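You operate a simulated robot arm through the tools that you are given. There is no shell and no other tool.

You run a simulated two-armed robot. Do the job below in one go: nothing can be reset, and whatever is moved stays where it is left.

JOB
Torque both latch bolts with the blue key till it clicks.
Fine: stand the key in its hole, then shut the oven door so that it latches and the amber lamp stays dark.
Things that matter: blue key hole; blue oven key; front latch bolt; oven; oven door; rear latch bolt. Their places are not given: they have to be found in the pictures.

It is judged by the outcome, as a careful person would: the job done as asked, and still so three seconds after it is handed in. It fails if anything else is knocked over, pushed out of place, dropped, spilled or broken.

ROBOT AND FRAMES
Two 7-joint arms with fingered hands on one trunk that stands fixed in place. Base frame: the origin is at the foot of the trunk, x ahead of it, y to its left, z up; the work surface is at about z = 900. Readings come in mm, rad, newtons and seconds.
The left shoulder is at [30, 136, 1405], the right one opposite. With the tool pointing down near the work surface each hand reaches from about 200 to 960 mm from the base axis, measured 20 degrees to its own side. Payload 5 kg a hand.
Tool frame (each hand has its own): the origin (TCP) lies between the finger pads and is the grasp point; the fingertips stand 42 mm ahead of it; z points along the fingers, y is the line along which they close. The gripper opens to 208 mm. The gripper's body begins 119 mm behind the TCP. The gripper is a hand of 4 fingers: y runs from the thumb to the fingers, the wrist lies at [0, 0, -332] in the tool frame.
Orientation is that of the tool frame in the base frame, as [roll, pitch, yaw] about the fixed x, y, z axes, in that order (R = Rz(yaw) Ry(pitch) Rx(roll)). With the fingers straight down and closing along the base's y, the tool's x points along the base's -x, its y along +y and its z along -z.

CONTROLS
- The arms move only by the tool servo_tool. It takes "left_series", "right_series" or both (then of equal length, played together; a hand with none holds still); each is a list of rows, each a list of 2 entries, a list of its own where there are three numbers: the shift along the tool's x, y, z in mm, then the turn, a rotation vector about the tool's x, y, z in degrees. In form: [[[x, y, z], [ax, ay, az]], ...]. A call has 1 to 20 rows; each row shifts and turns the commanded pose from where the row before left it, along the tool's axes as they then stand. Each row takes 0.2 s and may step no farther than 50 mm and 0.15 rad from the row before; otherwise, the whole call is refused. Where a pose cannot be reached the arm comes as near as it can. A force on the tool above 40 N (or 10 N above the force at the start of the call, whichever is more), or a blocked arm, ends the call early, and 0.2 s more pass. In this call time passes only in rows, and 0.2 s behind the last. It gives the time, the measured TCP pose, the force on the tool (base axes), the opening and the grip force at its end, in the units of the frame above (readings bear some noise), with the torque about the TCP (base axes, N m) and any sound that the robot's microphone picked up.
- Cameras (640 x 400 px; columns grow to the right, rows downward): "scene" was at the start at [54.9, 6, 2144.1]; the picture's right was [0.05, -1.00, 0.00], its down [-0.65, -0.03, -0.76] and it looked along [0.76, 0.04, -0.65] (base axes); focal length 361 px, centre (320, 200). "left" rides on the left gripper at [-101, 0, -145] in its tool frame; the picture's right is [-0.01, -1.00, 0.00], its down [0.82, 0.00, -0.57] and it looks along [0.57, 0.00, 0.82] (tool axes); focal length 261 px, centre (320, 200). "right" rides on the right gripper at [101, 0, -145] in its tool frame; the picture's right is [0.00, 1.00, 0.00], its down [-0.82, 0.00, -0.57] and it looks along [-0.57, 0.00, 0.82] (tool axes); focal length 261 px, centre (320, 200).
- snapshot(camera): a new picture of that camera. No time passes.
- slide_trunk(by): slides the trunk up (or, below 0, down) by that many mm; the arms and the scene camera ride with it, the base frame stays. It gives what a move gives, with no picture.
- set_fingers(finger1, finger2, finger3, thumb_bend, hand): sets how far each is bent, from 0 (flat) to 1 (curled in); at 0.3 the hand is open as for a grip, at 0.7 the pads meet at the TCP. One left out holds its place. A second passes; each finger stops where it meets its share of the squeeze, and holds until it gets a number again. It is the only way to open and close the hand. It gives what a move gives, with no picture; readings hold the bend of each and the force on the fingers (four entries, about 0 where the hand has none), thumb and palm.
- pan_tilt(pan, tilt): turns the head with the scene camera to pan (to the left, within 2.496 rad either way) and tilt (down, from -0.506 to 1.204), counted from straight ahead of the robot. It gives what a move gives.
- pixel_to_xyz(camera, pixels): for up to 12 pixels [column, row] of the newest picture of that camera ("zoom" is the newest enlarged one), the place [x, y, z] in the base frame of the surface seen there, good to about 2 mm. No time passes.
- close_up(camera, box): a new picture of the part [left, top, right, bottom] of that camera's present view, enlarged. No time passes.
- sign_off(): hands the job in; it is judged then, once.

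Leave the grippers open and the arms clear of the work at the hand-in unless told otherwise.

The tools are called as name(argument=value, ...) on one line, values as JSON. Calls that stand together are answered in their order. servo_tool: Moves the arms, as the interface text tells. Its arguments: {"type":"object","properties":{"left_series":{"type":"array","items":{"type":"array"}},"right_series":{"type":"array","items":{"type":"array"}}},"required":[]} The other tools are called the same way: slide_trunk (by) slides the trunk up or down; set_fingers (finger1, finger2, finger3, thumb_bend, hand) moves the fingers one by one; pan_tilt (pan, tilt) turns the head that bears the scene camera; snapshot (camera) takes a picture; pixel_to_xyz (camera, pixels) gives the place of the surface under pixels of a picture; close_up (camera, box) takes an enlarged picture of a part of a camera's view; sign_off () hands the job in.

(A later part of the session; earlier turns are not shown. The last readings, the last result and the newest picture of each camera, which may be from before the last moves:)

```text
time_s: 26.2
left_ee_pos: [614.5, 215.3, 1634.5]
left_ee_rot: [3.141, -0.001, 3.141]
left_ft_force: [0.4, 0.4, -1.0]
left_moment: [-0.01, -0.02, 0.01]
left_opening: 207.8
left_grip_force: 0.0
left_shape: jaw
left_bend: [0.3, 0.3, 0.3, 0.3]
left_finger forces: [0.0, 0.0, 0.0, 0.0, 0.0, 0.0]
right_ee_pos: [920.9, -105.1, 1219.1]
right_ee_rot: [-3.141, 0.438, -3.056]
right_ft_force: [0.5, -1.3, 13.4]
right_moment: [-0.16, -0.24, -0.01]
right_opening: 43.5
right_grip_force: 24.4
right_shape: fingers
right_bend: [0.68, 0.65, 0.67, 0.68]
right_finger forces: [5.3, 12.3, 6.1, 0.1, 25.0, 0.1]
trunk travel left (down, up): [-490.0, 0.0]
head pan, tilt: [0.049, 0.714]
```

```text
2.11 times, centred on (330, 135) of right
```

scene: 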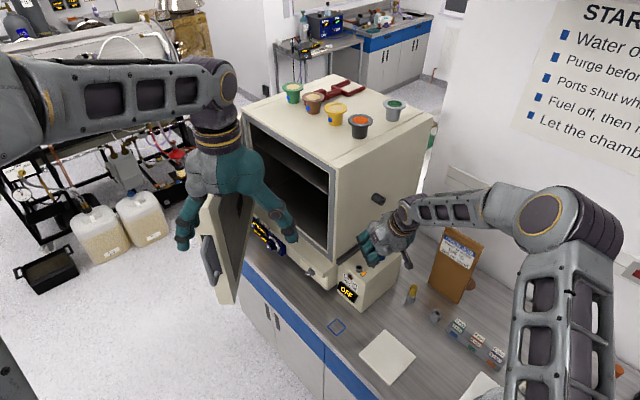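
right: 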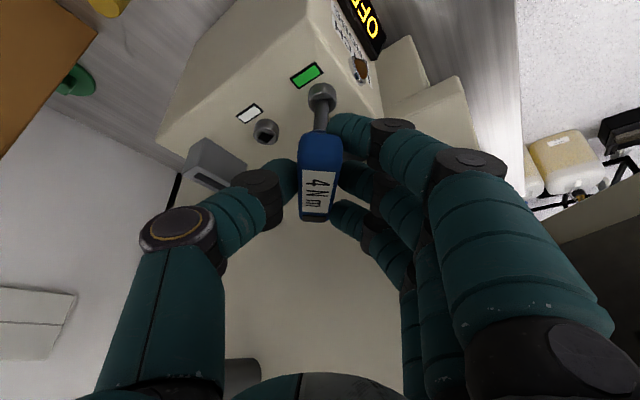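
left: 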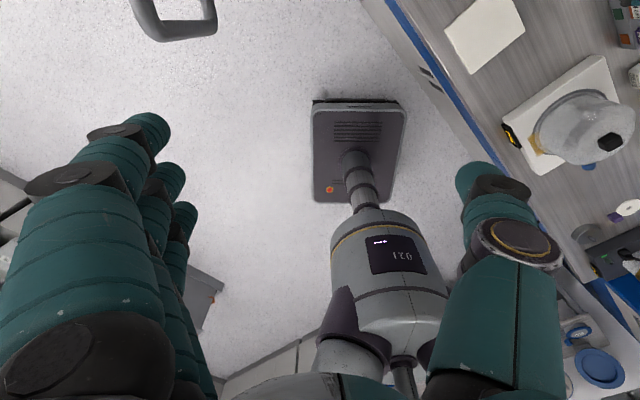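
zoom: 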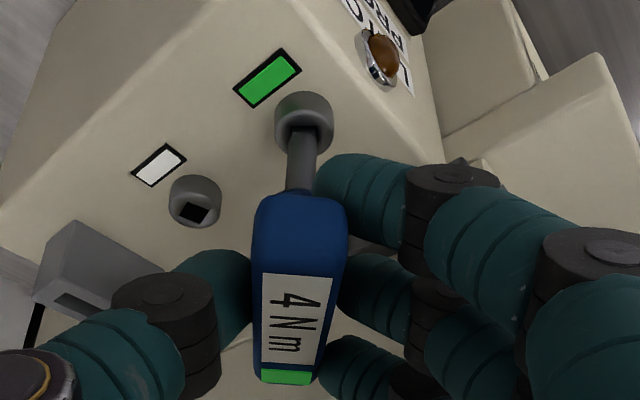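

The patch stays green while I hold. Turning further can't be undone, but I can always come back and turn more, so I'll stop here on the front bolt. I'll lift the key straight out and watch what the tag, patch and lamp do.

servo_tool(right_series=[[[-2.1, 0, -4.5], [0, 0, 0]], [[-4.2, 0, -9.1], [0, 0, 0]], [[-4.2, 0, -9.1], [0, 0, 0]], [[-4.2, 0, -9.1], [0, 0, 0]]])

snapshot(camera="right")

close_up(camera="right", box=[260, 20, 380, 230])

close_up(camera="scene", box=[340, 225, 410, 285])

```text
time_s: 27.2
left_ee_pos: [617.0, 214.9, 1633.7]
left_ee_rot: [-3.141, 0.0, -3.141]
left_ft_force: [0.4, 0.4, 0.5]
left_moment: [0.02, 0.01, 0.03]
left_opening: 207.8
left_grip_force: 0.0
left_shape: jaw
left_bend: [0.3, 0.3, 0.3, 0.3]
left_finger forces: [0.0, 0.0, 0.0, 0.1, 0.1, 0.0]
right_ee_pos: [921.2, -104.9, 1250.8]
right_ee_rot: [3.141, 0.435, -3.053]
right_ft_force: [-0.5, -0.7, -2.0]
right_moment: [0.03, 0.04, 0.02]
right_opening: 43.5
right_grip_force: 20.9
right_shape: fingers
right_bend: [0.68, 0.65, 0.67, 0.68]
right_finger forces: [5.1, 10.8, 5.6, 0.1, 20.0, 0.0]
trunk travel left (down, up): [-490.0, 0.0]
head pan, tilt: [0.049, 0.714]
```

```text
taken
```

right: 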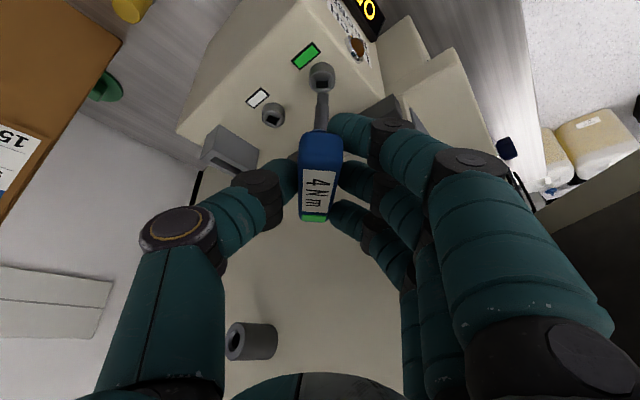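

```text
1.90 times, centred on (320, 125) of right
```

zoom: 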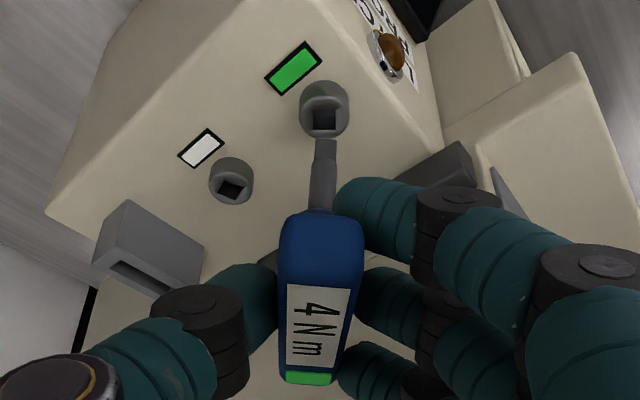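

```text
6.67 times, centred on (375, 255) of scene
```

zoom: 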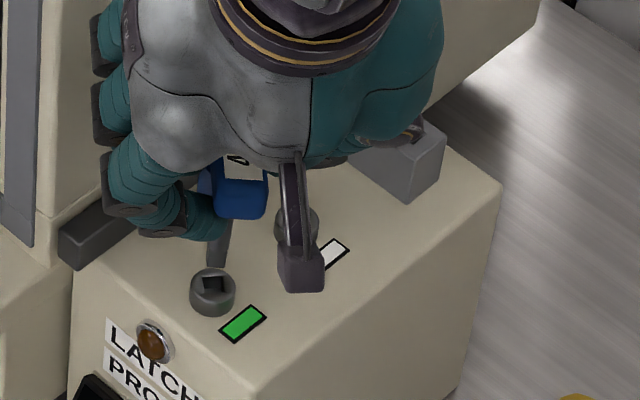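

The front tag and the key's patch stay green with the key out, and the front socket has clearly turned. For the rear bolt (white tag, square at about 64°), I'll turn the hand back +62° here, where it is clear of the oven. Then I'll move it over the rear bolt.

servo_tool(right_series=[[[0, 0, 0], [-3.3, 0, -7.07]], [[0, 0, 0], [-3.3, 0, -7.07]], [[0, 0, 0], [-3.3, 0, -7.07]], [[0, 0, 0], [-3.3, 0, -7.07]], [[0, 0, 0], [-3.3, 0, -7.07]], [[0, 0, 0], [-3.3, 0, -7.07]], [[0, 0, 0], [-3.3, 0, -7.07]], [[0, 0, 0], [-3.3, 0, -7.07]]])

snapshot(camera="scene")

snapshot(camera="right")

```text
time_s: 29.0
left_ee_pos: [617.4, 215.0, 1633.7]
left_ee_rot: [3.14, -0.001, 3.142]
left_ft_force: [0.4, 0.1, -0.6]
left_moment: [0.02, 0.03, 0.0]
left_opening: 207.7
left_grip_force: 0.0
left_shape: jaw
left_bend: [0.3, 0.3, 0.3, 0.3]
left_finger forces: [0.1, 0.0, 0.1, 0.0, 0.0, 0.0]
right_ee_pos: [921.4, -105.2, 1252.1]
right_ee_rot: [3.14, 0.436, -1.963]
right_ft_force: [0.0, 0.9, -3.0]
right_moment: [-0.04, 0.04, 0.0]
right_opening: 43.6
right_grip_force: 21.1
right_shape: fingers
right_bend: [0.68, 0.65, 0.67, 0.68]
right_finger forces: [5.1, 10.5, 5.7, 0.1, 19.9, 0.0]
trunk travel left (down, up): [-490.0, 0.0]
head pan, tilt: [0.049, 0.714]
```

```text
taken
```

scene: 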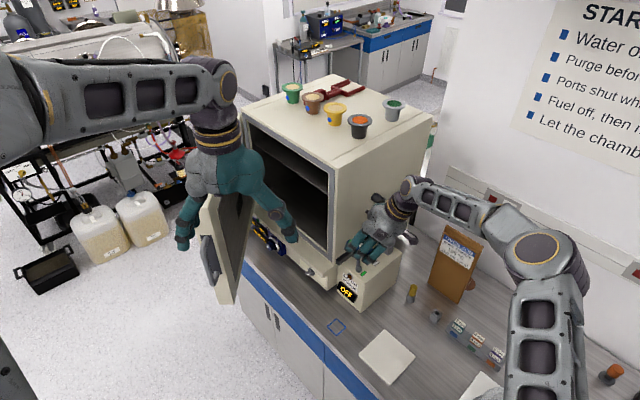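

```text
taken
```

right: 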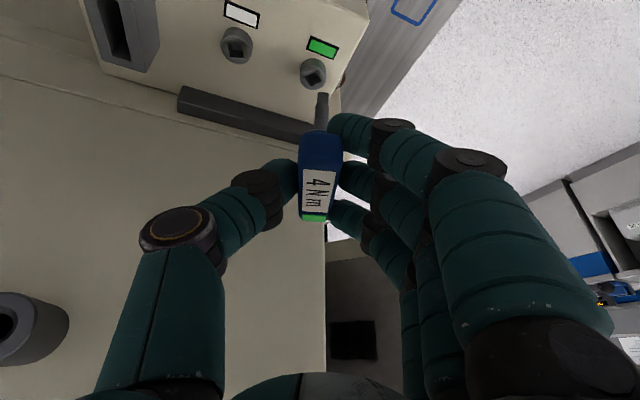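

The hand turned to 67.5° yaw without trouble. Now I'll move it 80 mm so the tip hangs over the rear bolt.

servo_tool(right_series=[[[6.15, -18.8, -2.85], [0, 0, 0]], [[6.15, -18.8, -2.85], [0, 0, 0]], [[6.15, -18.8, -2.85], [0, 0, 0]], [[6.15, -18.8, -2.85], [0, 0, 0]]])

snapshot(camera="right")

close_up(camera="right", box=[290, 55, 350, 125])

snapshot(camera="scene")

```text
time_s: 30.0
left_ee_pos: [617.5, 215.1, 1633.6]
left_ee_rot: [3.141, -0.002, -3.142]
left_ft_force: [0.6, -0.1, 0.6]
left_moment: [0.03, 0.04, -0.01]
left_opening: 207.7
left_grip_force: 0.1
left_shape: jaw
left_bend: [0.3, 0.3, 0.3, 0.3]
left_finger forces: [0.0, 0.0, 0.0, 0.0, 0.1, 0.0]
right_ee_pos: [982.1, -158.5, 1250.9]
right_ee_rot: [3.14, 0.437, -1.963]
right_ft_force: [1.1, 0.2, -2.4]
right_moment: [-0.11, 0.09, 0.01]
right_opening: 43.6
right_grip_force: 20.0
right_shape: fingers
right_bend: [0.68, 0.65, 0.67, 0.68]
right_finger forces: [5.1, 10.4, 5.7, 0.1, 19.8, 0.0]
trunk travel left (down, up): [-490.0, 0.0]
head pan, tilt: [0.049, 0.714]
```

```text
taken
```

right: 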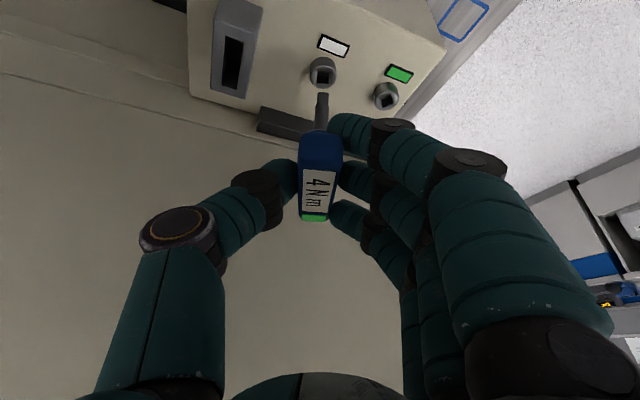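

```text
5.71 times, centred on (320, 90) of right
```

zoom: 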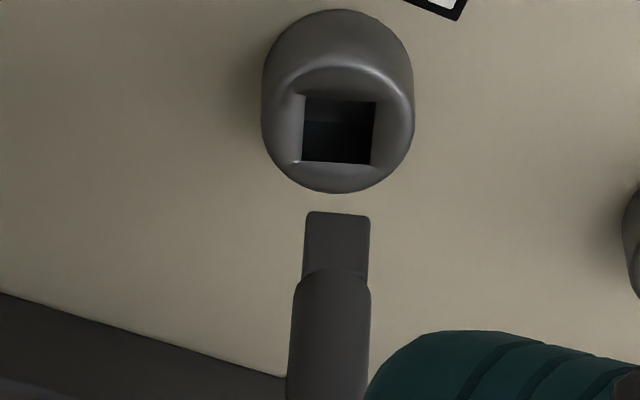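

```text
taken
```

scene: 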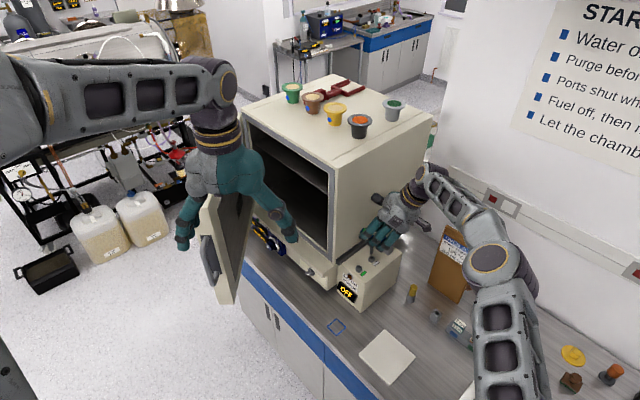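

The arm reached it, and the rear socket is squared up with the key within a few degrees. I'll measure the socket's rim and the tip as before.

close_up(camera="right", box=[305, 60, 340, 100])

pixel_to_xyz(camera="zoom", pixels=[[230, 180], [460, 180], [345, 90], [345, 275], [260, 110], [430, 110], [260, 240], [430, 240], [332, 350], [332, 380], [295, 360], [375, 360]])

```text
10.00 times, centred on (322, 80) of right
```

zoom: 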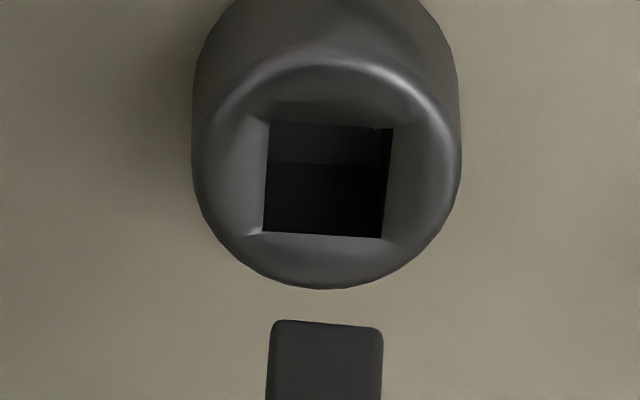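

```text
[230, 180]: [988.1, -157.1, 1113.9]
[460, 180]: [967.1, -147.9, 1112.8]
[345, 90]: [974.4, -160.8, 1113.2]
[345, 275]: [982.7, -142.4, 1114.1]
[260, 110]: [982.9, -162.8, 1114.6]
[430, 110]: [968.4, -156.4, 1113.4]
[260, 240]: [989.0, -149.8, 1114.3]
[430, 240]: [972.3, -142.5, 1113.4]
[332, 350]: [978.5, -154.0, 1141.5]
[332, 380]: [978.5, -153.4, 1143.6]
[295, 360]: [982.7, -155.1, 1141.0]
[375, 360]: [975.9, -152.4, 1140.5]
```

The tip needs about −2.5 mm along the bar and +0.5 mm toward the fingers. The front bolt's seated position gives the same figure. I'll correct, go down 15 mm and check again.

servo_tool(right_series=[[[2.27, 0.5, -1.06], [0, 0, 0]], [[3.2, 0, 6.8], [0, 0, 0]], [[3.2, 0, 6.8], [0, 0, 0]]])

close_up(camera="right", box=[305, 70, 340, 110])

pixel_to_xyz(camera="zoom", pixels=[[317, 260], [317, 300], [275, 280], [360, 280], [240, 200], [410, 200]])

```text
time_s: 30.8
left_ee_pos: [615.8, 215.5, 1633.3]
left_ee_rot: [-3.14, 0.0, 3.14]
left_ft_force: [0.4, -1.0, -0.5]
left_moment: [0.0, -0.01, 0.03]
left_opening: 207.6
left_grip_force: 0.0
left_shape: jaw
left_bend: [0.3, 0.3, 0.3, 0.3]
left_finger forces: [0.1, 0.0, 0.0, 0.0, 0.1, 0.0]
right_ee_pos: [978.5, -159.2, 1238.2]
right_ee_rot: [3.141, 0.436, -1.963]
right_ft_force: [0.4, 0.0, -2.2]
right_moment: [0.0, 0.03, 0.0]
right_opening: 43.6
right_grip_force: 20.6
right_shape: fingers
right_bend: [0.68, 0.65, 0.67, 0.68]
right_finger forces: [5.1, 10.2, 5.7, 0.0, 19.8, 0.0]
trunk travel left (down, up): [-490.0, 0.0]
head pan, tilt: [0.049, 0.714]
```

```text
10.00 times, centred on (322, 90) of right
```

zoom: 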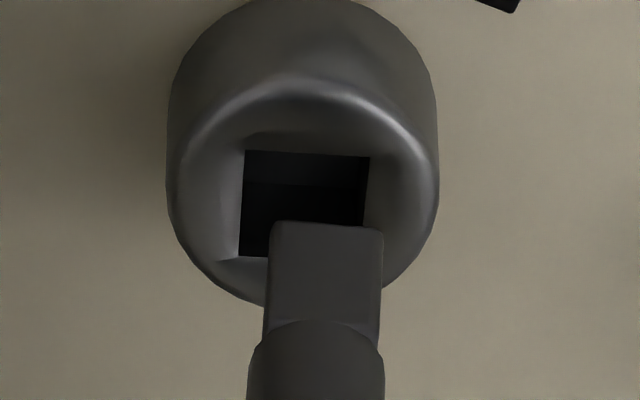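

```text
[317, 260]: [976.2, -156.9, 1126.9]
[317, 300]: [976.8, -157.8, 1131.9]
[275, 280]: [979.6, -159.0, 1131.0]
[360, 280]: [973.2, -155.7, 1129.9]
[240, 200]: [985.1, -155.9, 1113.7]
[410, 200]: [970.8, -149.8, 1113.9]
```

The tip is now about 2 mm too far toward the fingers, though it's fine along the bar. I'll shift it −2 mm, let the arm settle and look again before inserting.

servo_tool(right_series=[[[0, -2.0, 0], [0, 0, 0]], [[0, 0, 0], [0, 0, 0]], [[0, 0, 0], [0, 0, 0]]])

close_up(camera="right", box=[305, 70, 340, 110])

```text
time_s: 31.6
left_ee_pos: [615.7, 214.4, 1634.6]
left_ee_rot: [3.141, 0.0, -3.14]
left_ft_force: [-0.9, 0.4, -1.3]
left_moment: [0.03, 0.01, 0.01]
left_opening: 208.2
left_grip_force: 0.0
left_shape: jaw
left_bend: [0.3, 0.3, 0.3, 0.3]
left_finger forces: [0.0, 0.0, 0.0, 0.1, 0.1, 0.1]
right_ee_pos: [981.4, -161.4, 1236.6]
right_ee_rot: [-3.141, 0.436, -1.964]
right_ft_force: [-0.8, 0.3, -2.3]
right_moment: [0.0, 0.02, 0.02]
right_opening: 43.8
right_grip_force: 20.3
right_shape: fingers
right_bend: [0.68, 0.65, 0.67, 0.68]
right_finger forces: [5.0, 10.3, 5.7, 0.0, 19.8, 0.0]
trunk travel left (down, up): [-490.0, 0.0]
head pan, tilt: [0.049, 0.714]
```

```text
10.00 times, centred on (322, 90) of right
```

zoom: 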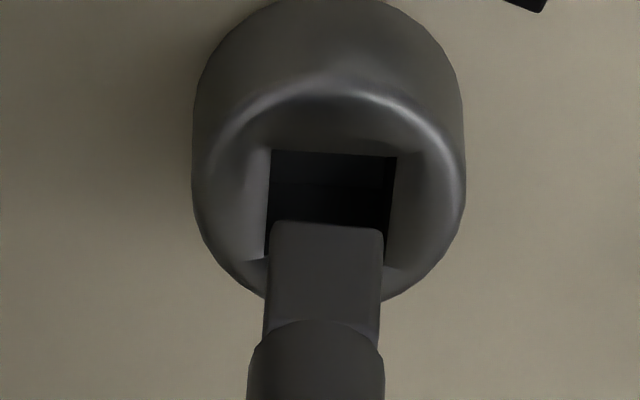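

Now it's within half a millimetre. I'll nudge it +0.4 mm and lower in 2 mm steps until it seats. The front bolt seated at TCP z of about 1219.

servo_tool(right_series=[[[0.85, 0.4, 1.8], [0, 0, 0]], [[0.85, 0, 1.8], [0, 0, 0]], [[0.85, 0, 1.8], [0, 0, 0]], [[0.85, 0, 1.8], [0, 0, 0]], [[0.85, 0, 1.8], [0, 0, 0]], [[0.85, 0, 1.8], [0, 0, 0]]])

close_up(camera="right", box=[300, 70, 345, 120])

```text
time_s: 33.0
left_ee_pos: [615.9, 215.9, 1634.1]
left_ee_rot: [-3.142, 0.0, -3.14]
left_ft_force: [-0.2, 0.3, 0.4]
left_moment: [-0.02, 0.04, 0.02]
left_opening: 207.8
left_grip_force: 0.0
left_shape: jaw
left_bend: [0.3, 0.3, 0.3, 0.3]
left_finger forces: [0.1, 0.0, 0.0, 0.0, 0.1, 0.1]
right_ee_pos: [980.7, -160.2, 1224.3]
right_ee_rot: [3.14, 0.437, -1.963]
right_ft_force: [-0.3, 0.8, -2.8]
right_moment: [0.0, -0.01, 0.01]
right_opening: 43.7
right_grip_force: 19.6
right_shape: fingers
right_bend: [0.68, 0.65, 0.67, 0.68]
right_finger forces: [5.0, 10.4, 5.7, 0.0, 19.8, 0.0]
trunk travel left (down, up): [-490.0, 0.0]
head pan, tilt: [0.049, 0.714]
```

```text
8.00 times, centred on (322, 95) of right
```

zoom: 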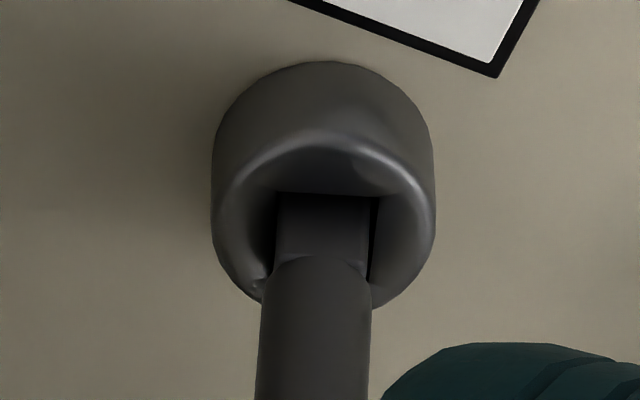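

The tip is inside the rear socket with no contact force. I'll continue down until it bottoms.

servo_tool(right_series=[[[0.85, 0, 1.8], [0, 0, 0]], [[0.85, 0, 1.8], [0, 0, 0]], [[0.85, 0, 1.8], [0, 0, 0]]])

snapshot(camera="right")

close_up(camera="right", box=[280, 40, 360, 230])

```text
time_s: 33.8
left_ee_pos: [614.5, 215.1, 1632.9]
left_ee_rot: [3.142, 0.0, -3.14]
left_ft_force: [-0.5, 0.3, -0.7]
left_moment: [0.0, -0.04, -0.02]
left_opening: 207.8
left_grip_force: 0.1
left_shape: jaw
left_bend: [0.3, 0.3, 0.3, 0.3]
left_finger forces: [0.0, 0.0, 0.0, 0.0, 0.0, 0.1]
right_ee_pos: [979.5, -161.5, 1218.5]
right_ee_rot: [3.141, 0.435, -1.962]
right_ft_force: [-0.8, -0.4, -1.1]
right_moment: [0.02, 0.07, -0.04]
right_opening: 43.4
right_grip_force: 20.5
right_shape: fingers
right_bend: [0.68, 0.65, 0.67, 0.68]
right_finger forces: [4.8, 10.9, 5.6, 0.0, 19.7, 0.0]
trunk travel left (down, up): [-490.0, 0.0]
head pan, tilt: [0.049, 0.714]
```

```text
taken
```

right: 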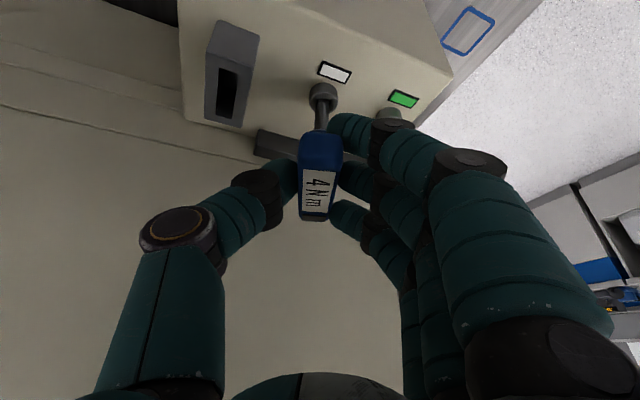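

```text
2.11 times, centred on (320, 135) of right
```

zoom: 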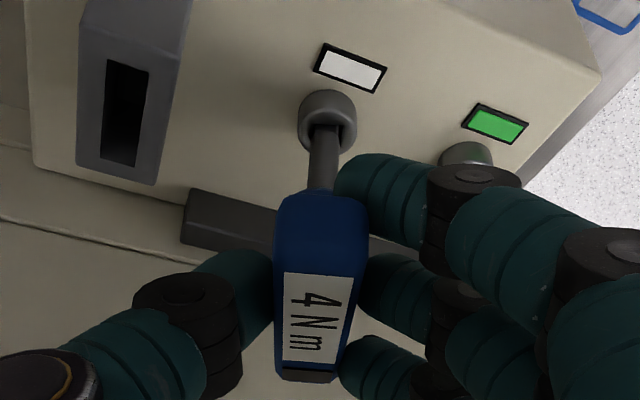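

The key's patch went dark again on entering the rear bolt, so it shows whether the current bolt has clicked. I'll press 1.5 mm deeper to seat firmly, then turn clockwise 10° and look.

servo_tool(right_series=[[[0.63, 0, 1.36], [0, 0, 0]], [[0.21, 0.67, -0.1], [2.11, 0, 4.53]], [[0.21, 0.67, -0.1], [2.11, 0, 4.53]]])

close_up(camera="right", box=[280, 40, 360, 230])

```text
time_s: 34.6
left_ee_pos: [615.5, 215.3, 1634.2]
left_ee_rot: [-3.141, -0.001, -3.14]
left_ft_force: [0.2, -0.5, -0.6]
left_moment: [-0.02, -0.04, -0.04]
left_opening: 207.7
left_grip_force: 0.1
left_shape: jaw
left_bend: [0.3, 0.3, 0.3, 0.3]
left_finger forces: [0.1, 0.1, 0.1, 0.0, 0.0, 0.0]
right_ee_pos: [978.4, -161.2, 1218.5]
right_ee_rot: [-3.14, 0.438, -2.139]
right_ft_force: [2.3, 0.4, 7.2]
right_moment: [0.05, -0.17, 0.03]
right_opening: 43.3
right_grip_force: 22.0
right_shape: fingers
right_bend: [0.68, 0.65, 0.67, 0.68]
right_finger forces: [4.7, 11.1, 6.0, 0.1, 22.5, 0.0]
trunk travel left (down, up): [-490.0, 0.0]
head pan, tilt: [0.049, 0.714]
```

```text
2.11 times, centred on (320, 135) of right
```

zoom: 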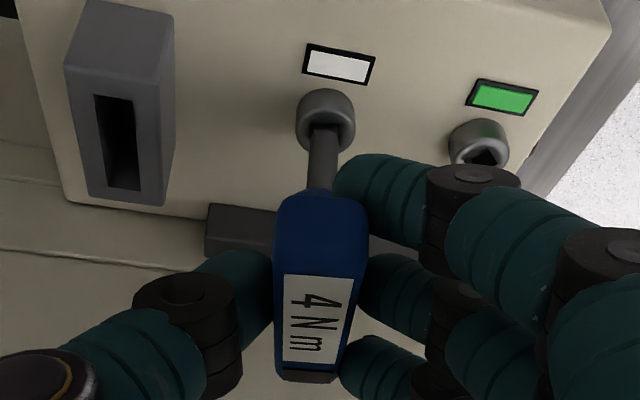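

There's no change at 10°. I'll turn 5° more and look again.

servo_tool(right_series=[[[0.21, 0.67, -0.1], [2.11, 0, 4.53]]])

close_up(camera="right", box=[280, 40, 360, 230])

```text
time_s: 35.0
left_ee_pos: [613.8, 215.3, 1634.4]
left_ee_rot: [3.141, 0.0, -3.141]
left_ft_force: [-0.5, 0.6, -0.4]
left_moment: [0.03, -0.03, 0.0]
left_opening: 207.6
left_grip_force: 0.1
left_shape: jaw
left_bend: [0.3, 0.3, 0.3, 0.3]
left_finger forces: [0.1, 0.0, 0.0, 0.0, 0.0, 0.0]
right_ee_pos: [978.2, -160.6, 1218.8]
right_ee_rot: [-3.14, 0.436, -2.227]
right_ft_force: [2.8, 0.1, 7.2]
right_moment: [0.1, -0.33, 0.02]
right_opening: 43.5
right_grip_force: 22.9
right_shape: fingers
right_bend: [0.68, 0.65, 0.67, 0.68]
right_finger forces: [5.8, 10.9, 6.1, 0.0, 23.2, 0.1]
trunk travel left (down, up): [-490.0, 0.0]
head pan, tilt: [0.049, 0.714]
```

```text
2.11 times, centred on (320, 135) of right
```

zoom: 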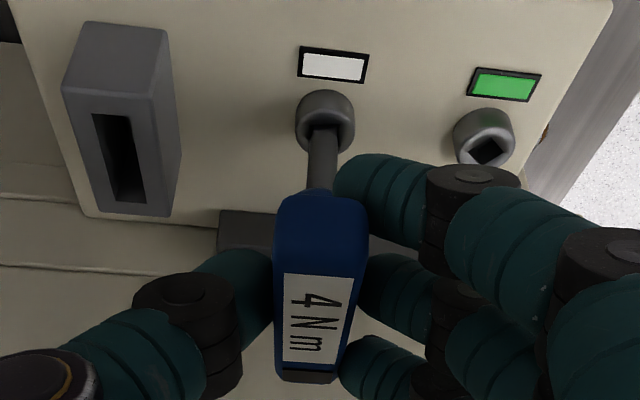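

Still white at 15°. I'll continue in 5° steps.

servo_tool(right_series=[[[0.21, 0.67, -0.1], [2.11, 0, 4.53]]])

close_up(camera="right", box=[280, 40, 360, 230])

servo_tool(right_series=[[[0.21, 0.67, -0.1], [2.11, 0, 4.53]]])

close_up(camera="right", box=[280, 40, 360, 230])

```text
time_s: 35.4
left_ee_pos: [614.8, 215.3, 1633.8]
left_ee_rot: [-3.14, 0.001, 3.14]
left_ft_force: [-0.3, 0.0, -0.1]
left_moment: [-0.02, -0.04, 0.01]
left_opening: 207.7
left_grip_force: 0.0
left_shape: jaw
left_bend: [0.3, 0.3, 0.3, 0.3]
left_finger forces: [0.1, 0.1, 0.0, 0.0, 0.0, 0.0]
right_ee_pos: [976.7, -161.1, 1217.7]
right_ee_rot: [-3.14, 0.438, -2.313]
right_ft_force: [2.9, 1.0, 7.2]
right_moment: [0.05, -0.41, -0.01]
right_opening: 43.3
right_grip_force: 23.0
right_shape: fingers
right_bend: [0.68, 0.65, 0.67, 0.68]
right_finger forces: [6.2, 10.7, 6.0, 0.0, 23.4, 0.1]
trunk travel left (down, up): [-490.0, 0.0]
head pan, tilt: [0.049, 0.714]
```

```text
2.11 times, centred on (320, 135) of right
```

zoom: 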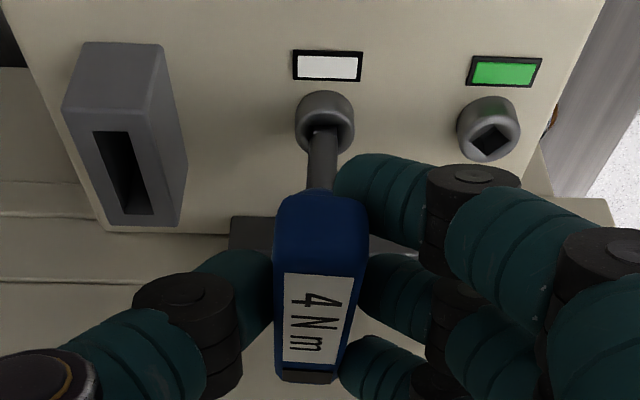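

```text
time_s: 35.8
left_ee_pos: [615.0, 214.4, 1635.1]
left_ee_rot: [3.141, 0.001, 3.141]
left_ft_force: [-0.1, 0.2, 0.6]
left_moment: [-0.05, -0.03, 0.0]
left_opening: 207.6
left_grip_force: 0.1
left_shape: jaw
left_bend: [0.3, 0.3, 0.3, 0.3]
left_finger forces: [0.1, 0.0, 0.0, 0.0, 0.0, 0.0]
right_ee_pos: [977.1, -160.9, 1218.3]
right_ee_rot: [3.141, 0.436, -2.401]
right_ft_force: [2.6, -0.1, 7.9]
right_moment: [0.03, -0.39, -0.01]
right_opening: 43.3
right_grip_force: 24.0
right_shape: fingers
right_bend: [0.68, 0.65, 0.67, 0.68]
right_finger forces: [6.1, 11.0, 6.4, 0.0, 23.9, 0.1]
trunk travel left (down, up): [-490.0, 0.0]
head pan, tilt: [0.049, 0.714]
```

```text
2.11 times, centred on (320, 135) of right
```

zoom: 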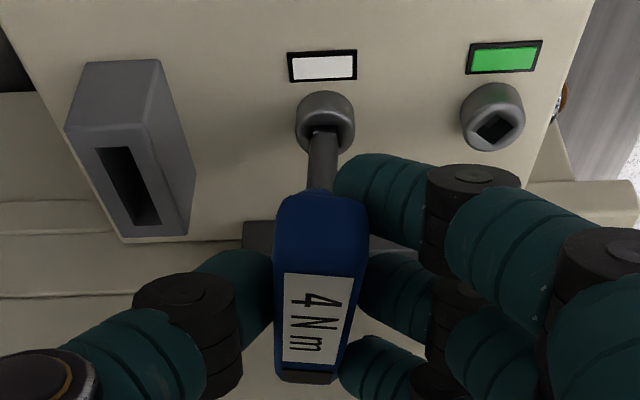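

At 25° the tag is still white. I'll check closely whether the rear bolt is actually turning with the key.

close_up(camera="right", box=[300, 70, 345, 120])

servo_tool(right_series=[[[0.21, 0.67, -0.1], [2.11, 0, 4.53]]])

close_up(camera="right", box=[280, 40, 360, 230])

```text
8.00 times, centred on (322, 95) of right
```

zoom: 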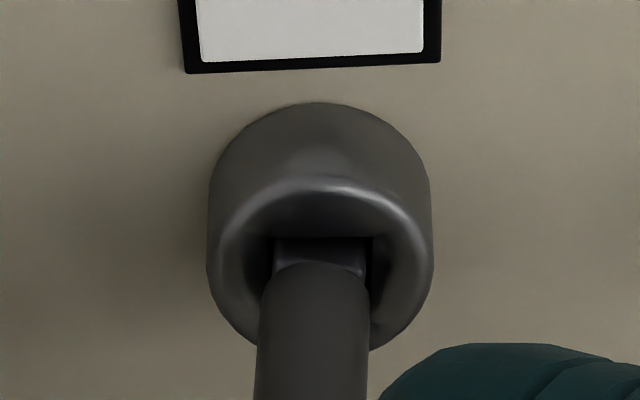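

```text
time_s: 36.2
left_ee_pos: [614.2, 216.4, 1633.3]
left_ee_rot: [3.142, 0.001, 3.141]
left_ft_force: [-1.4, 0.2, 0.5]
left_moment: [-0.06, -0.03, 0.05]
left_opening: 207.9
left_grip_force: 0.2
left_shape: jaw
left_bend: [0.3, 0.3, 0.3, 0.3]
left_finger forces: [0.0, 0.0, 0.1, 0.0, 0.1, 0.1]
right_ee_pos: [977.1, -160.2, 1218.9]
right_ee_rot: [-3.14, 0.436, -2.489]
right_ft_force: [3.4, -0.4, 9.7]
right_moment: [0.02, -0.47, 0.04]
right_opening: 43.3
right_grip_force: 23.8
right_shape: fingers
right_bend: [0.68, 0.65, 0.67, 0.68]
right_finger forces: [6.3, 11.4, 6.4, 0.0, 24.4, 0.0]
trunk travel left (down, up): [-490.0, 0.0]
head pan, tilt: [0.049, 0.714]
```

```text
2.11 times, centred on (320, 135) of right
```

zoom: 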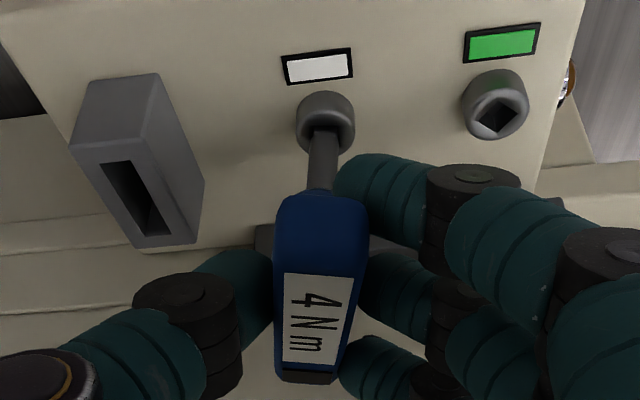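

The socket is turning with the key, 30° so far, and the tag is still white. I'll continue clockwise.

servo_tool(right_series=[[[0.21, 0.67, -0.1], [2.11, 0, 4.53]]])

close_up(camera="right", box=[280, 40, 360, 230])

servo_tool(right_series=[[[0.21, 0.67, -0.1], [2.11, 0, 4.53]]])

close_up(camera="right", box=[280, 40, 360, 230])

```text
time_s: 36.6
left_ee_pos: [615.1, 215.6, 1634.6]
left_ee_rot: [-3.141, 0.001, 3.14]
left_ft_force: [-0.5, 1.0, -0.8]
left_moment: [-0.07, -0.04, 0.01]
left_opening: 207.6
left_grip_force: 0.1
left_shape: jaw
left_bend: [0.3, 0.3, 0.3, 0.3]
left_finger forces: [0.1, 0.0, 0.0, 0.0, 0.1, 0.0]
right_ee_pos: [974.7, -159.6, 1218.7]
right_ee_rot: [-3.14, 0.439, -2.575]
right_ft_force: [2.8, -0.6, 10.9]
right_moment: [-0.06, -0.44, 0.01]
right_opening: 43.4
right_grip_force: 24.5
right_shape: fingers
right_bend: [0.68, 0.65, 0.67, 0.68]
right_finger forces: [5.9, 11.4, 6.6, 0.0, 24.9, 0.0]
trunk travel left (down, up): [-490.0, 0.0]
head pan, tilt: [0.049, 0.714]
```

```text
2.11 times, centred on (320, 135) of right
```

zoom: 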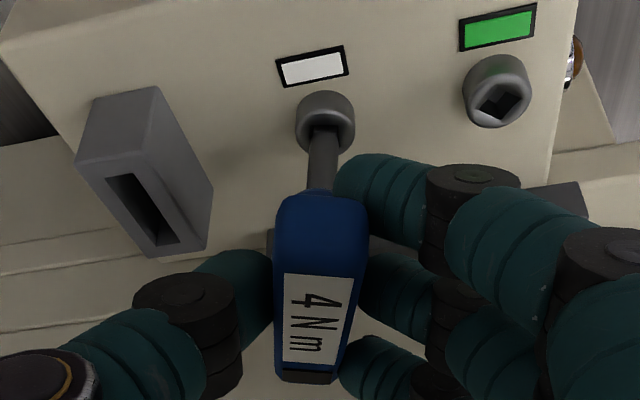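

```text
time_s: 37.0
left_ee_pos: [614.2, 215.5, 1634.4]
left_ee_rot: [3.141, 0.001, 3.14]
left_ft_force: [-1.3, 0.4, 0.4]
left_moment: [-0.07, 0.01, 0.0]
left_opening: 207.8
left_grip_force: 0.1
left_shape: jaw
left_bend: [0.3, 0.3, 0.3, 0.3]
left_finger forces: [0.0, 0.0, 0.1, 0.0, 0.0, 0.0]
right_ee_pos: [973.7, -159.5, 1218.5]
right_ee_rot: [-3.141, 0.436, -2.664]
right_ft_force: [2.9, -0.2, 9.9]
right_moment: [-0.08, -0.46, 0.01]
right_opening: 43.1
right_grip_force: 24.7
right_shape: fingers
right_bend: [0.68, 0.65, 0.67, 0.68]
right_finger forces: [6.2, 11.4, 6.6, 0.0, 25.2, 0.1]
trunk travel left (down, up): [-490.0, 0.0]
head pan, tilt: [0.049, 0.714]
```

```text
2.11 times, centred on (320, 135) of right
```

zoom: 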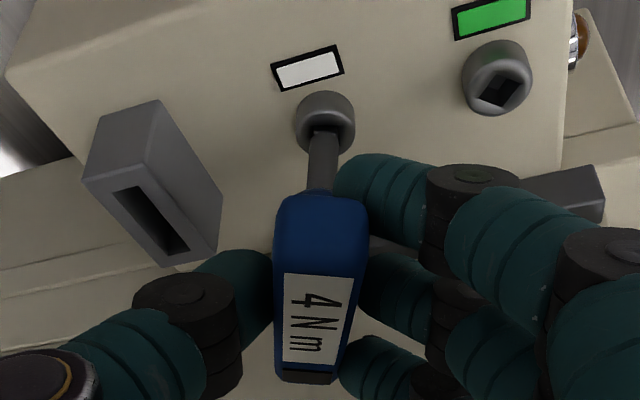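

40° now with no change yet. I'll keep turning.

servo_tool(right_series=[[[0.21, 0.67, -0.1], [2.11, 0, 4.53]]])

close_up(camera="right", box=[280, 40, 360, 230])

servo_tool(right_series=[[[0.21, 0.67, -0.1], [2.11, 0, 4.53]]])

close_up(camera="right", box=[280, 40, 360, 230])

```text
time_s: 37.4
left_ee_pos: [615.8, 216.0, 1634.9]
left_ee_rot: [-3.14, 0.001, 3.141]
left_ft_force: [-0.6, 0.0, -0.4]
left_moment: [-0.07, -0.04, 0.02]
left_opening: 208.1
left_grip_force: 0.1
left_shape: jaw
left_bend: [0.3, 0.3, 0.3, 0.3]
left_finger forces: [0.0, 0.1, 0.0, 0.1, 0.0, 0.0]
right_ee_pos: [973.7, -158.5, 1219.1]
right_ee_rot: [-3.14, 0.437, -2.75]
right_ft_force: [3.0, -1.5, 12.1]
right_moment: [-0.13, -0.51, 0.0]
right_opening: 43.3
right_grip_force: 25.2
right_shape: fingers
right_bend: [0.68, 0.65, 0.67, 0.68]
right_finger forces: [6.2, 11.5, 6.7, 0.0, 26.0, 0.1]
trunk travel left (down, up): [-490.0, 0.0]
head pan, tilt: [0.049, 0.714]
```

```text
2.11 times, centred on (320, 135) of right
```

zoom: 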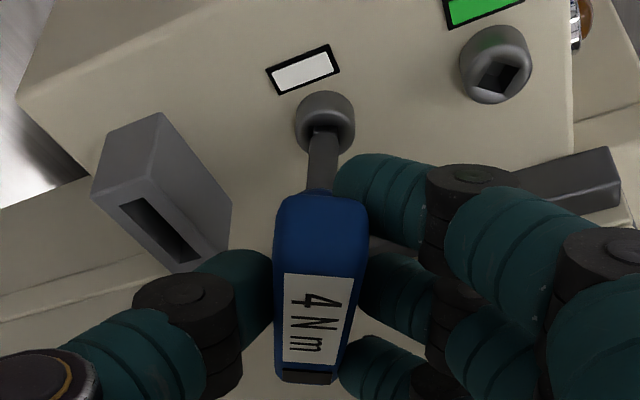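

```text
time_s: 37.8
left_ee_pos: [614.1, 216.1, 1635.4]
left_ee_rot: [3.141, 0.0, -3.141]
left_ft_force: [-0.6, 0.8, -0.3]
left_moment: [-0.09, 0.01, 0.01]
left_opening: 207.7
left_grip_force: 0.1
left_shape: jaw
left_bend: [0.3, 0.3, 0.3, 0.3]
left_finger forces: [0.0, 0.0, 0.0, 0.0, 0.0, 0.0]
right_ee_pos: [973.4, -157.2, 1217.1]
right_ee_rot: [3.141, 0.435, -2.837]
right_ft_force: [2.9, -1.1, 11.6]
right_moment: [-0.19, -0.52, 0.0]
right_opening: 43.3
right_grip_force: 25.3
right_shape: fingers
right_bend: [0.68, 0.65, 0.67, 0.68]
right_finger forces: [6.2, 11.0, 6.8, 0.0, 26.3, 0.0]
trunk travel left (down, up): [-490.0, 0.0]
head pan, tilt: [0.049, 0.714]
```

```text
2.11 times, centred on (320, 135) of right
```

zoom: 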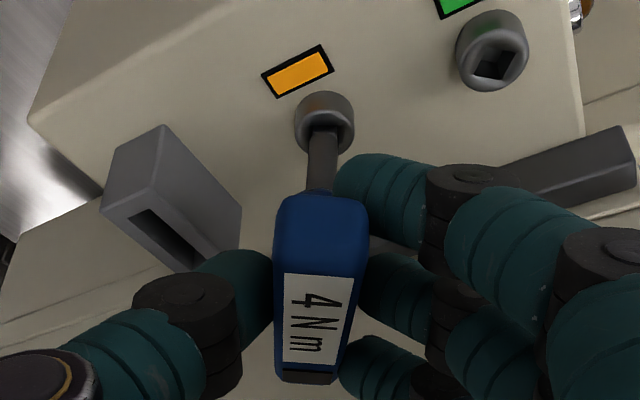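

The rear tag just turned amber at 50°. That confirms the order white, amber, green, which means the front bolt had started half-tightened. I'll keep going carefully in 5° steps until it clicks.

servo_tool(right_series=[[[0.21, 0.67, -0.1], [2.11, 0, 4.53]]])

close_up(camera="right", box=[280, 40, 360, 230])

snapshot(camera="scene")

```text
time_s: 38.2
left_ee_pos: [616.1, 216.5, 1634.2]
left_ee_rot: [-3.141, 0.0, 3.141]
left_ft_force: [-0.1, 0.9, -0.2]
left_moment: [-0.12, 0.0, 0.03]
left_opening: 207.9
left_grip_force: 0.1
left_shape: jaw
left_bend: [0.3, 0.3, 0.3, 0.3]
left_finger forces: [0.0, 0.0, 0.0, 0.0, 0.0, 0.0]
right_ee_pos: [973.0, -157.4, 1217.5]
right_ee_rot: [-3.14, 0.437, -2.926]
right_ft_force: [2.2, -1.4, 9.5]
right_moment: [-0.22, -0.4, 0.01]
right_opening: 43.1
right_grip_force: 24.4
right_shape: fingers
right_bend: [0.68, 0.65, 0.67, 0.68]
right_finger forces: [6.0, 11.3, 6.8, 0.0, 25.2, 0.0]
trunk travel left (down, up): [-490.0, 0.0]
head pan, tilt: [0.049, 0.714]
```

```text
2.11 times, centred on (320, 135) of right
```

zoom: 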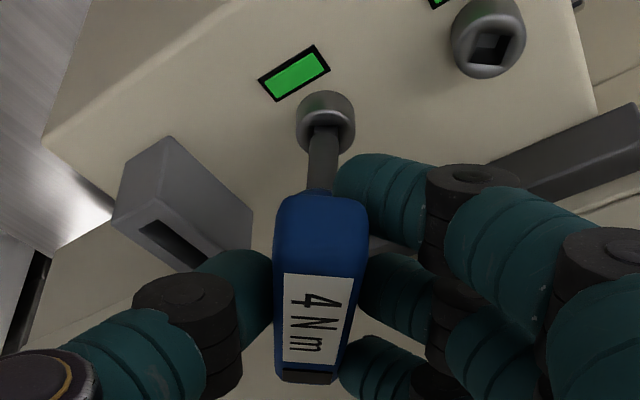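

```text
taken
```

scene: 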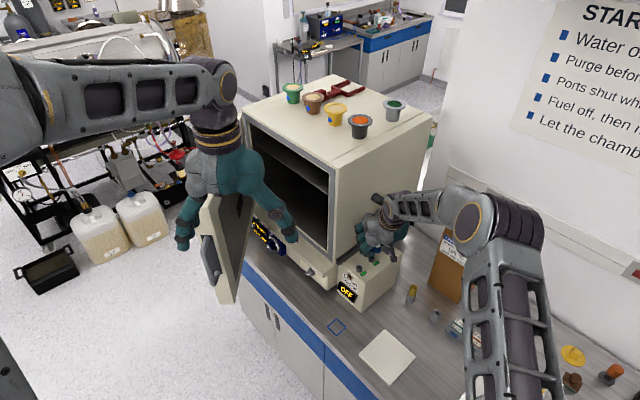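

The rear tag turned green at 55° but the key's patch is still dark. On the front bolt the patch followed within 5°, so I'll go in 2.5° steps.

servo_tool(right_series=[[[0.1, 0.33, -0.05], [1.06, 0, 2.27]]])

close_up(camera="right", box=[280, 40, 360, 230])

```text
time_s: 38.6
left_ee_pos: [614.9, 216.3, 1634.5]
left_ee_rot: [-3.141, 0.0, -3.141]
left_ft_force: [-0.1, 1.4, -0.8]
left_moment: [-0.02, 0.01, 0.03]
left_opening: 207.6
left_grip_force: 0.0
left_shape: jaw
left_bend: [0.3, 0.3, 0.3, 0.3]
left_finger forces: [0.1, 0.0, 0.0, 0.0, 0.0, 0.0]
right_ee_pos: [973.1, -156.5, 1216.9]
right_ee_rot: [3.141, 0.436, -2.969]
right_ft_force: [2.9, -1.4, 8.8]
right_moment: [-0.14, -0.36, 0.01]
right_opening: 43.2
right_grip_force: 24.4
right_shape: fingers
right_bend: [0.68, 0.65, 0.67, 0.68]
right_finger forces: [6.3, 11.3, 6.6, 0.0, 24.9, 0.1]
trunk travel left (down, up): [-490.0, 0.0]
head pan, tilt: [0.049, 0.714]
```

```text
2.11 times, centred on (320, 135) of right
```

zoom: 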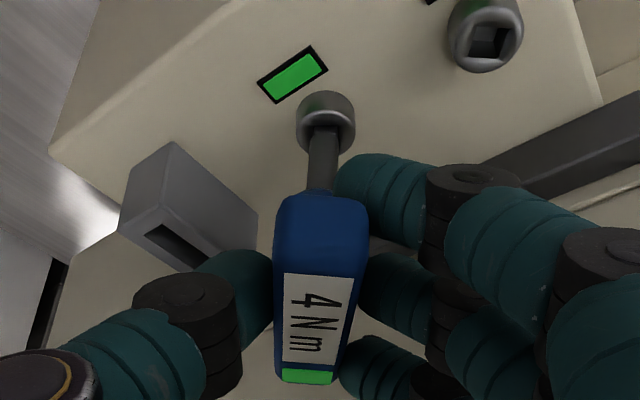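

The key's patch is green and both tags are green, so both bolts have been torqued to the key's signal. I'll lift the key straight out of the rear bolt.

servo_tool(right_series=[[[-2.1, 0, -4.5], [0, 0, 0]], [[-4.2, 0, -9.1], [0, 0, 0]], [[-4.2, 0, -9.1], [0, 0, 0]], [[-4.2, 0, -9.1], [0, 0, 0]]])

snapshot(camera="right")

close_up(camera="right", box=[280, 20, 380, 230])

close_up(camera="scene", box=[330, 225, 410, 305])

```text
time_s: 39.6
left_ee_pos: [615.2, 214.1, 1634.4]
left_ee_rot: [3.141, 0.0, 3.142]
left_ft_force: [1.4, -0.2, -0.3]
left_moment: [-0.01, 0.02, -0.03]
left_opening: 207.5
left_grip_force: 0.0
left_shape: jaw
left_bend: [0.3, 0.3, 0.3, 0.3]
left_finger forces: [0.0, 0.0, 0.1, 0.1, 0.1, 0.0]
right_ee_pos: [974.3, -158.1, 1252.9]
right_ee_rot: [3.141, 0.434, -2.967]
right_ft_force: [-0.6, 0.7, -2.3]
right_moment: [0.0, 0.01, -0.04]
right_opening: 43.4
right_grip_force: 21.3
right_shape: fingers
right_bend: [0.68, 0.65, 0.67, 0.68]
right_finger forces: [5.1, 10.6, 5.9, 0.1, 20.7, 0.1]
trunk travel left (down, up): [-490.0, 0.0]
head pan, tilt: [0.049, 0.714]
```

```text
taken
```

right: 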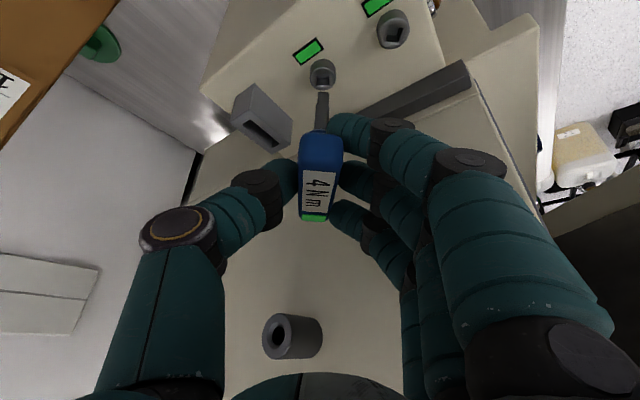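

```text
1.90 times, centred on (330, 125) of right
```

zoom: 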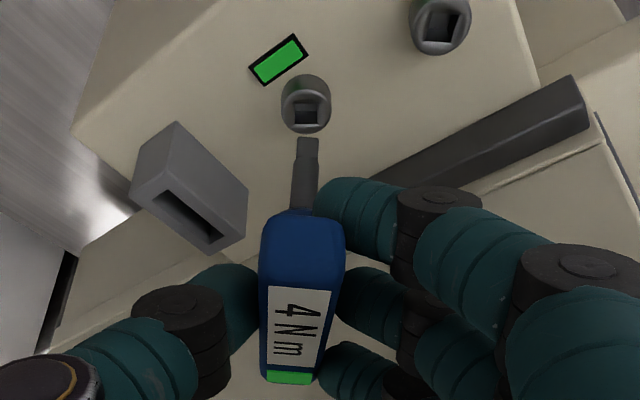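

```text
5.00 times, centred on (370, 265) of scene
```

zoom: 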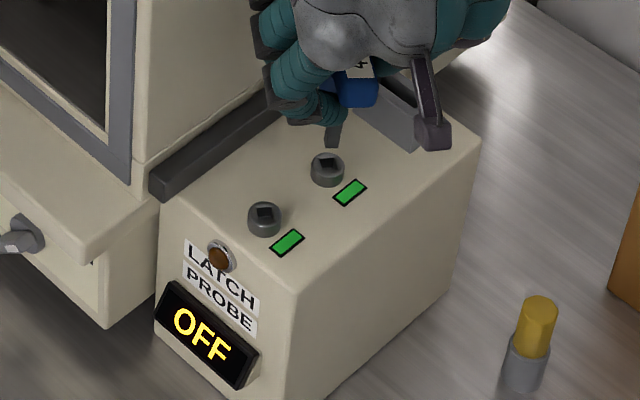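

Both bolts show green and the lamp is dark. Now I'll take the key back: turn the hand to 45° yaw, then carry it back over the grey block.

servo_tool(right_series=[[[0, 0, 0], [-2.97, 0, -6.36]], [[0, 0, 0], [-2.97, 0, -6.36]], [[0, 0, 0], [-2.97, 0, -6.36]], [[0, 0, 0], [-2.97, 0, -6.36]], [[0, 0, 0], [-2.97, 0, -6.36]]])

close_up(camera="scene", box=[415, 300, 455, 330])

pixel_to_xyz(camera="scene", pixels=[[436, 316], [433, 314], [439, 317], [436, 312], [434, 320], [437, 310]])

```text
time_s: 40.8
left_ee_pos: [615.7, 214.6, 1634.0]
left_ee_rot: [3.141, -0.001, -3.141]
left_ft_force: [0.2, 0.2, -0.1]
left_moment: [0.01, 0.05, -0.02]
left_opening: 208.0
left_grip_force: 0.1
left_shape: jaw
left_bend: [0.3, 0.3, 0.3, 0.3]
left_finger forces: [0.1, 0.0, 0.0, 0.0, 0.0, 0.0]
right_ee_pos: [973.3, -158.4, 1252.9]
right_ee_rot: [3.139, 0.435, -2.353]
right_ft_force: [0.6, 0.4, -2.4]
right_moment: [-0.02, 0.07, 0.03]
right_opening: 43.2
right_grip_force: 20.8
right_shape: fingers
right_bend: [0.68, 0.65, 0.67, 0.68]
right_finger forces: [5.0, 10.4, 5.8, 0.0, 20.3, 0.0]
trunk travel left (down, up): [-490.0, 0.0]
head pan, tilt: [0.049, 0.714]
```

```text
13.33 times, centred on (435, 315) of scene
```

zoom: 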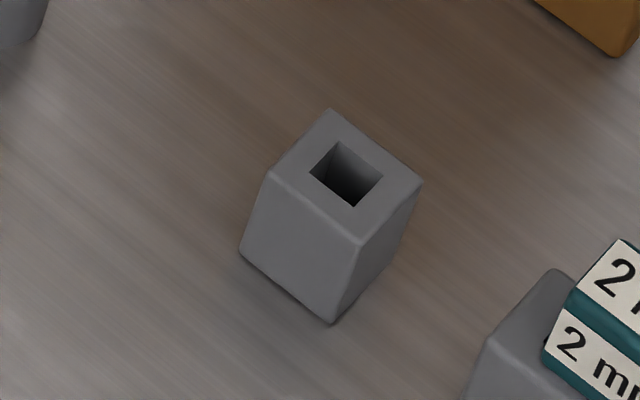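

```text
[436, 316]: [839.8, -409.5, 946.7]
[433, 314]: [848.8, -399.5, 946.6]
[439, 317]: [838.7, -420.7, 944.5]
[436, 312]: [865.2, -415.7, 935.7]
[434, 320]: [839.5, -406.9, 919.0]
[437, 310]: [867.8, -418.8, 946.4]
```

The block's hole is centred near (853,-416) with its top at z 946, and it is 15.7 mm wide, which gives the 10 mm key room to spare. I'll carry the key over above it.

servo_tool(right_series=[[[25.0, -10.0, -11.66], [0, 0, 0]], [[25.0, -10.0, -11.66], [0, 0, 0]], [[25.0, -10.0, -11.66], [0, 0, 0]], [[25.0, -10.0, -11.66], [0, 0, 0]], [[25.0, -10.0, -11.66], [0, 0, 0]], [[25.0, -10.0, -11.66], [0, 0, 0]], [[25.0, -10.0, -11.66], [0, 0, 0]], [[25.0, -10.0, -11.66], [0, 0, 0]], [[25.0, -10.0, -11.66], [0, 0, 0]], [[25.0, -10.0, -11.66], [0, 0, 0]], [[0, 0, 0], [0, 0, 0]]])

snapshot(camera="scene")

snapshot(camera="right")

```text
time_s: 43.2
left_ee_pos: [616.8, 215.4, 1635.2]
left_ee_rot: [3.141, -0.001, 3.142]
left_ft_force: [0.2, 0.0, -0.6]
left_moment: [-0.09, 0.02, 0.02]
left_opening: 207.9
left_grip_force: 0.0
left_shape: jaw
left_bend: [0.3, 0.3, 0.3, 0.3]
left_finger forces: [0.0, 0.1, 0.0, 0.1, 0.0, 0.0]
right_ee_pos: [849.8, -423.2, 1252.9]
right_ee_rot: [3.14, 0.437, -2.355]
right_ft_force: [-0.1, 0.4, -2.4]
right_moment: [-0.07, 0.08, -0.03]
right_opening: 43.4
right_grip_force: 20.7
right_shape: fingers
right_bend: [0.68, 0.65, 0.67, 0.68]
right_finger forces: [5.0, 10.3, 6.0, 0.0, 20.2, 0.0]
trunk travel left (down, up): [-490.0, 0.0]
head pan, tilt: [0.049, 0.714]
```

```text
taken
```

scene: 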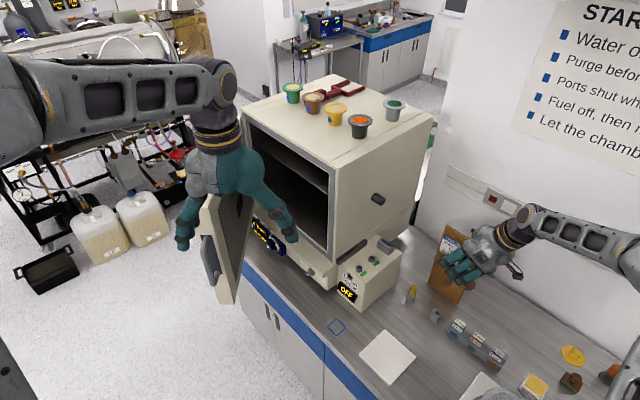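

```text
taken
```

right: 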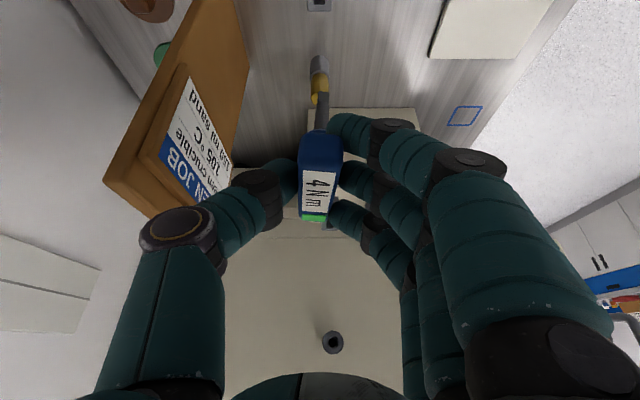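

Before lowering, I'll check how close the wooden board is to the thumb.

pixel_to_xyz(camera="right", pixels=[[235, 60], [245, 40], [225, 120], [180, 130], [130, 180], [150, 210], [200, 190], [318, 3], [311, 4], [326, 4], [170, 20], [321, 95]])

pixel_to_xyz(camera="scene", pixels=[[448, 235], [470, 245], [440, 255], [435, 280], [462, 300], [468, 268], [447, 228]])

```text
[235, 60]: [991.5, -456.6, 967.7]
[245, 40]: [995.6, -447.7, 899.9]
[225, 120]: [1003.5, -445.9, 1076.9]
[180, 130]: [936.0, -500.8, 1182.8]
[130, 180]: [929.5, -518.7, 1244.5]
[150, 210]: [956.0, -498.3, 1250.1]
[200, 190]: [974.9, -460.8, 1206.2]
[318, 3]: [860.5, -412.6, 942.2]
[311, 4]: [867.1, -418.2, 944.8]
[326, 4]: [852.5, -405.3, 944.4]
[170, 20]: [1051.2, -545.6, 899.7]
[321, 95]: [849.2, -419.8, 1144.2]
```

```text
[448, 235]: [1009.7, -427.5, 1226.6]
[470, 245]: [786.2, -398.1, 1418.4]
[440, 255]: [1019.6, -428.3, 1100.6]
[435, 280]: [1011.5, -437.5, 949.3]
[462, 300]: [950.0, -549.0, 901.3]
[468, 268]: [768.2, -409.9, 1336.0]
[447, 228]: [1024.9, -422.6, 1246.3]
```

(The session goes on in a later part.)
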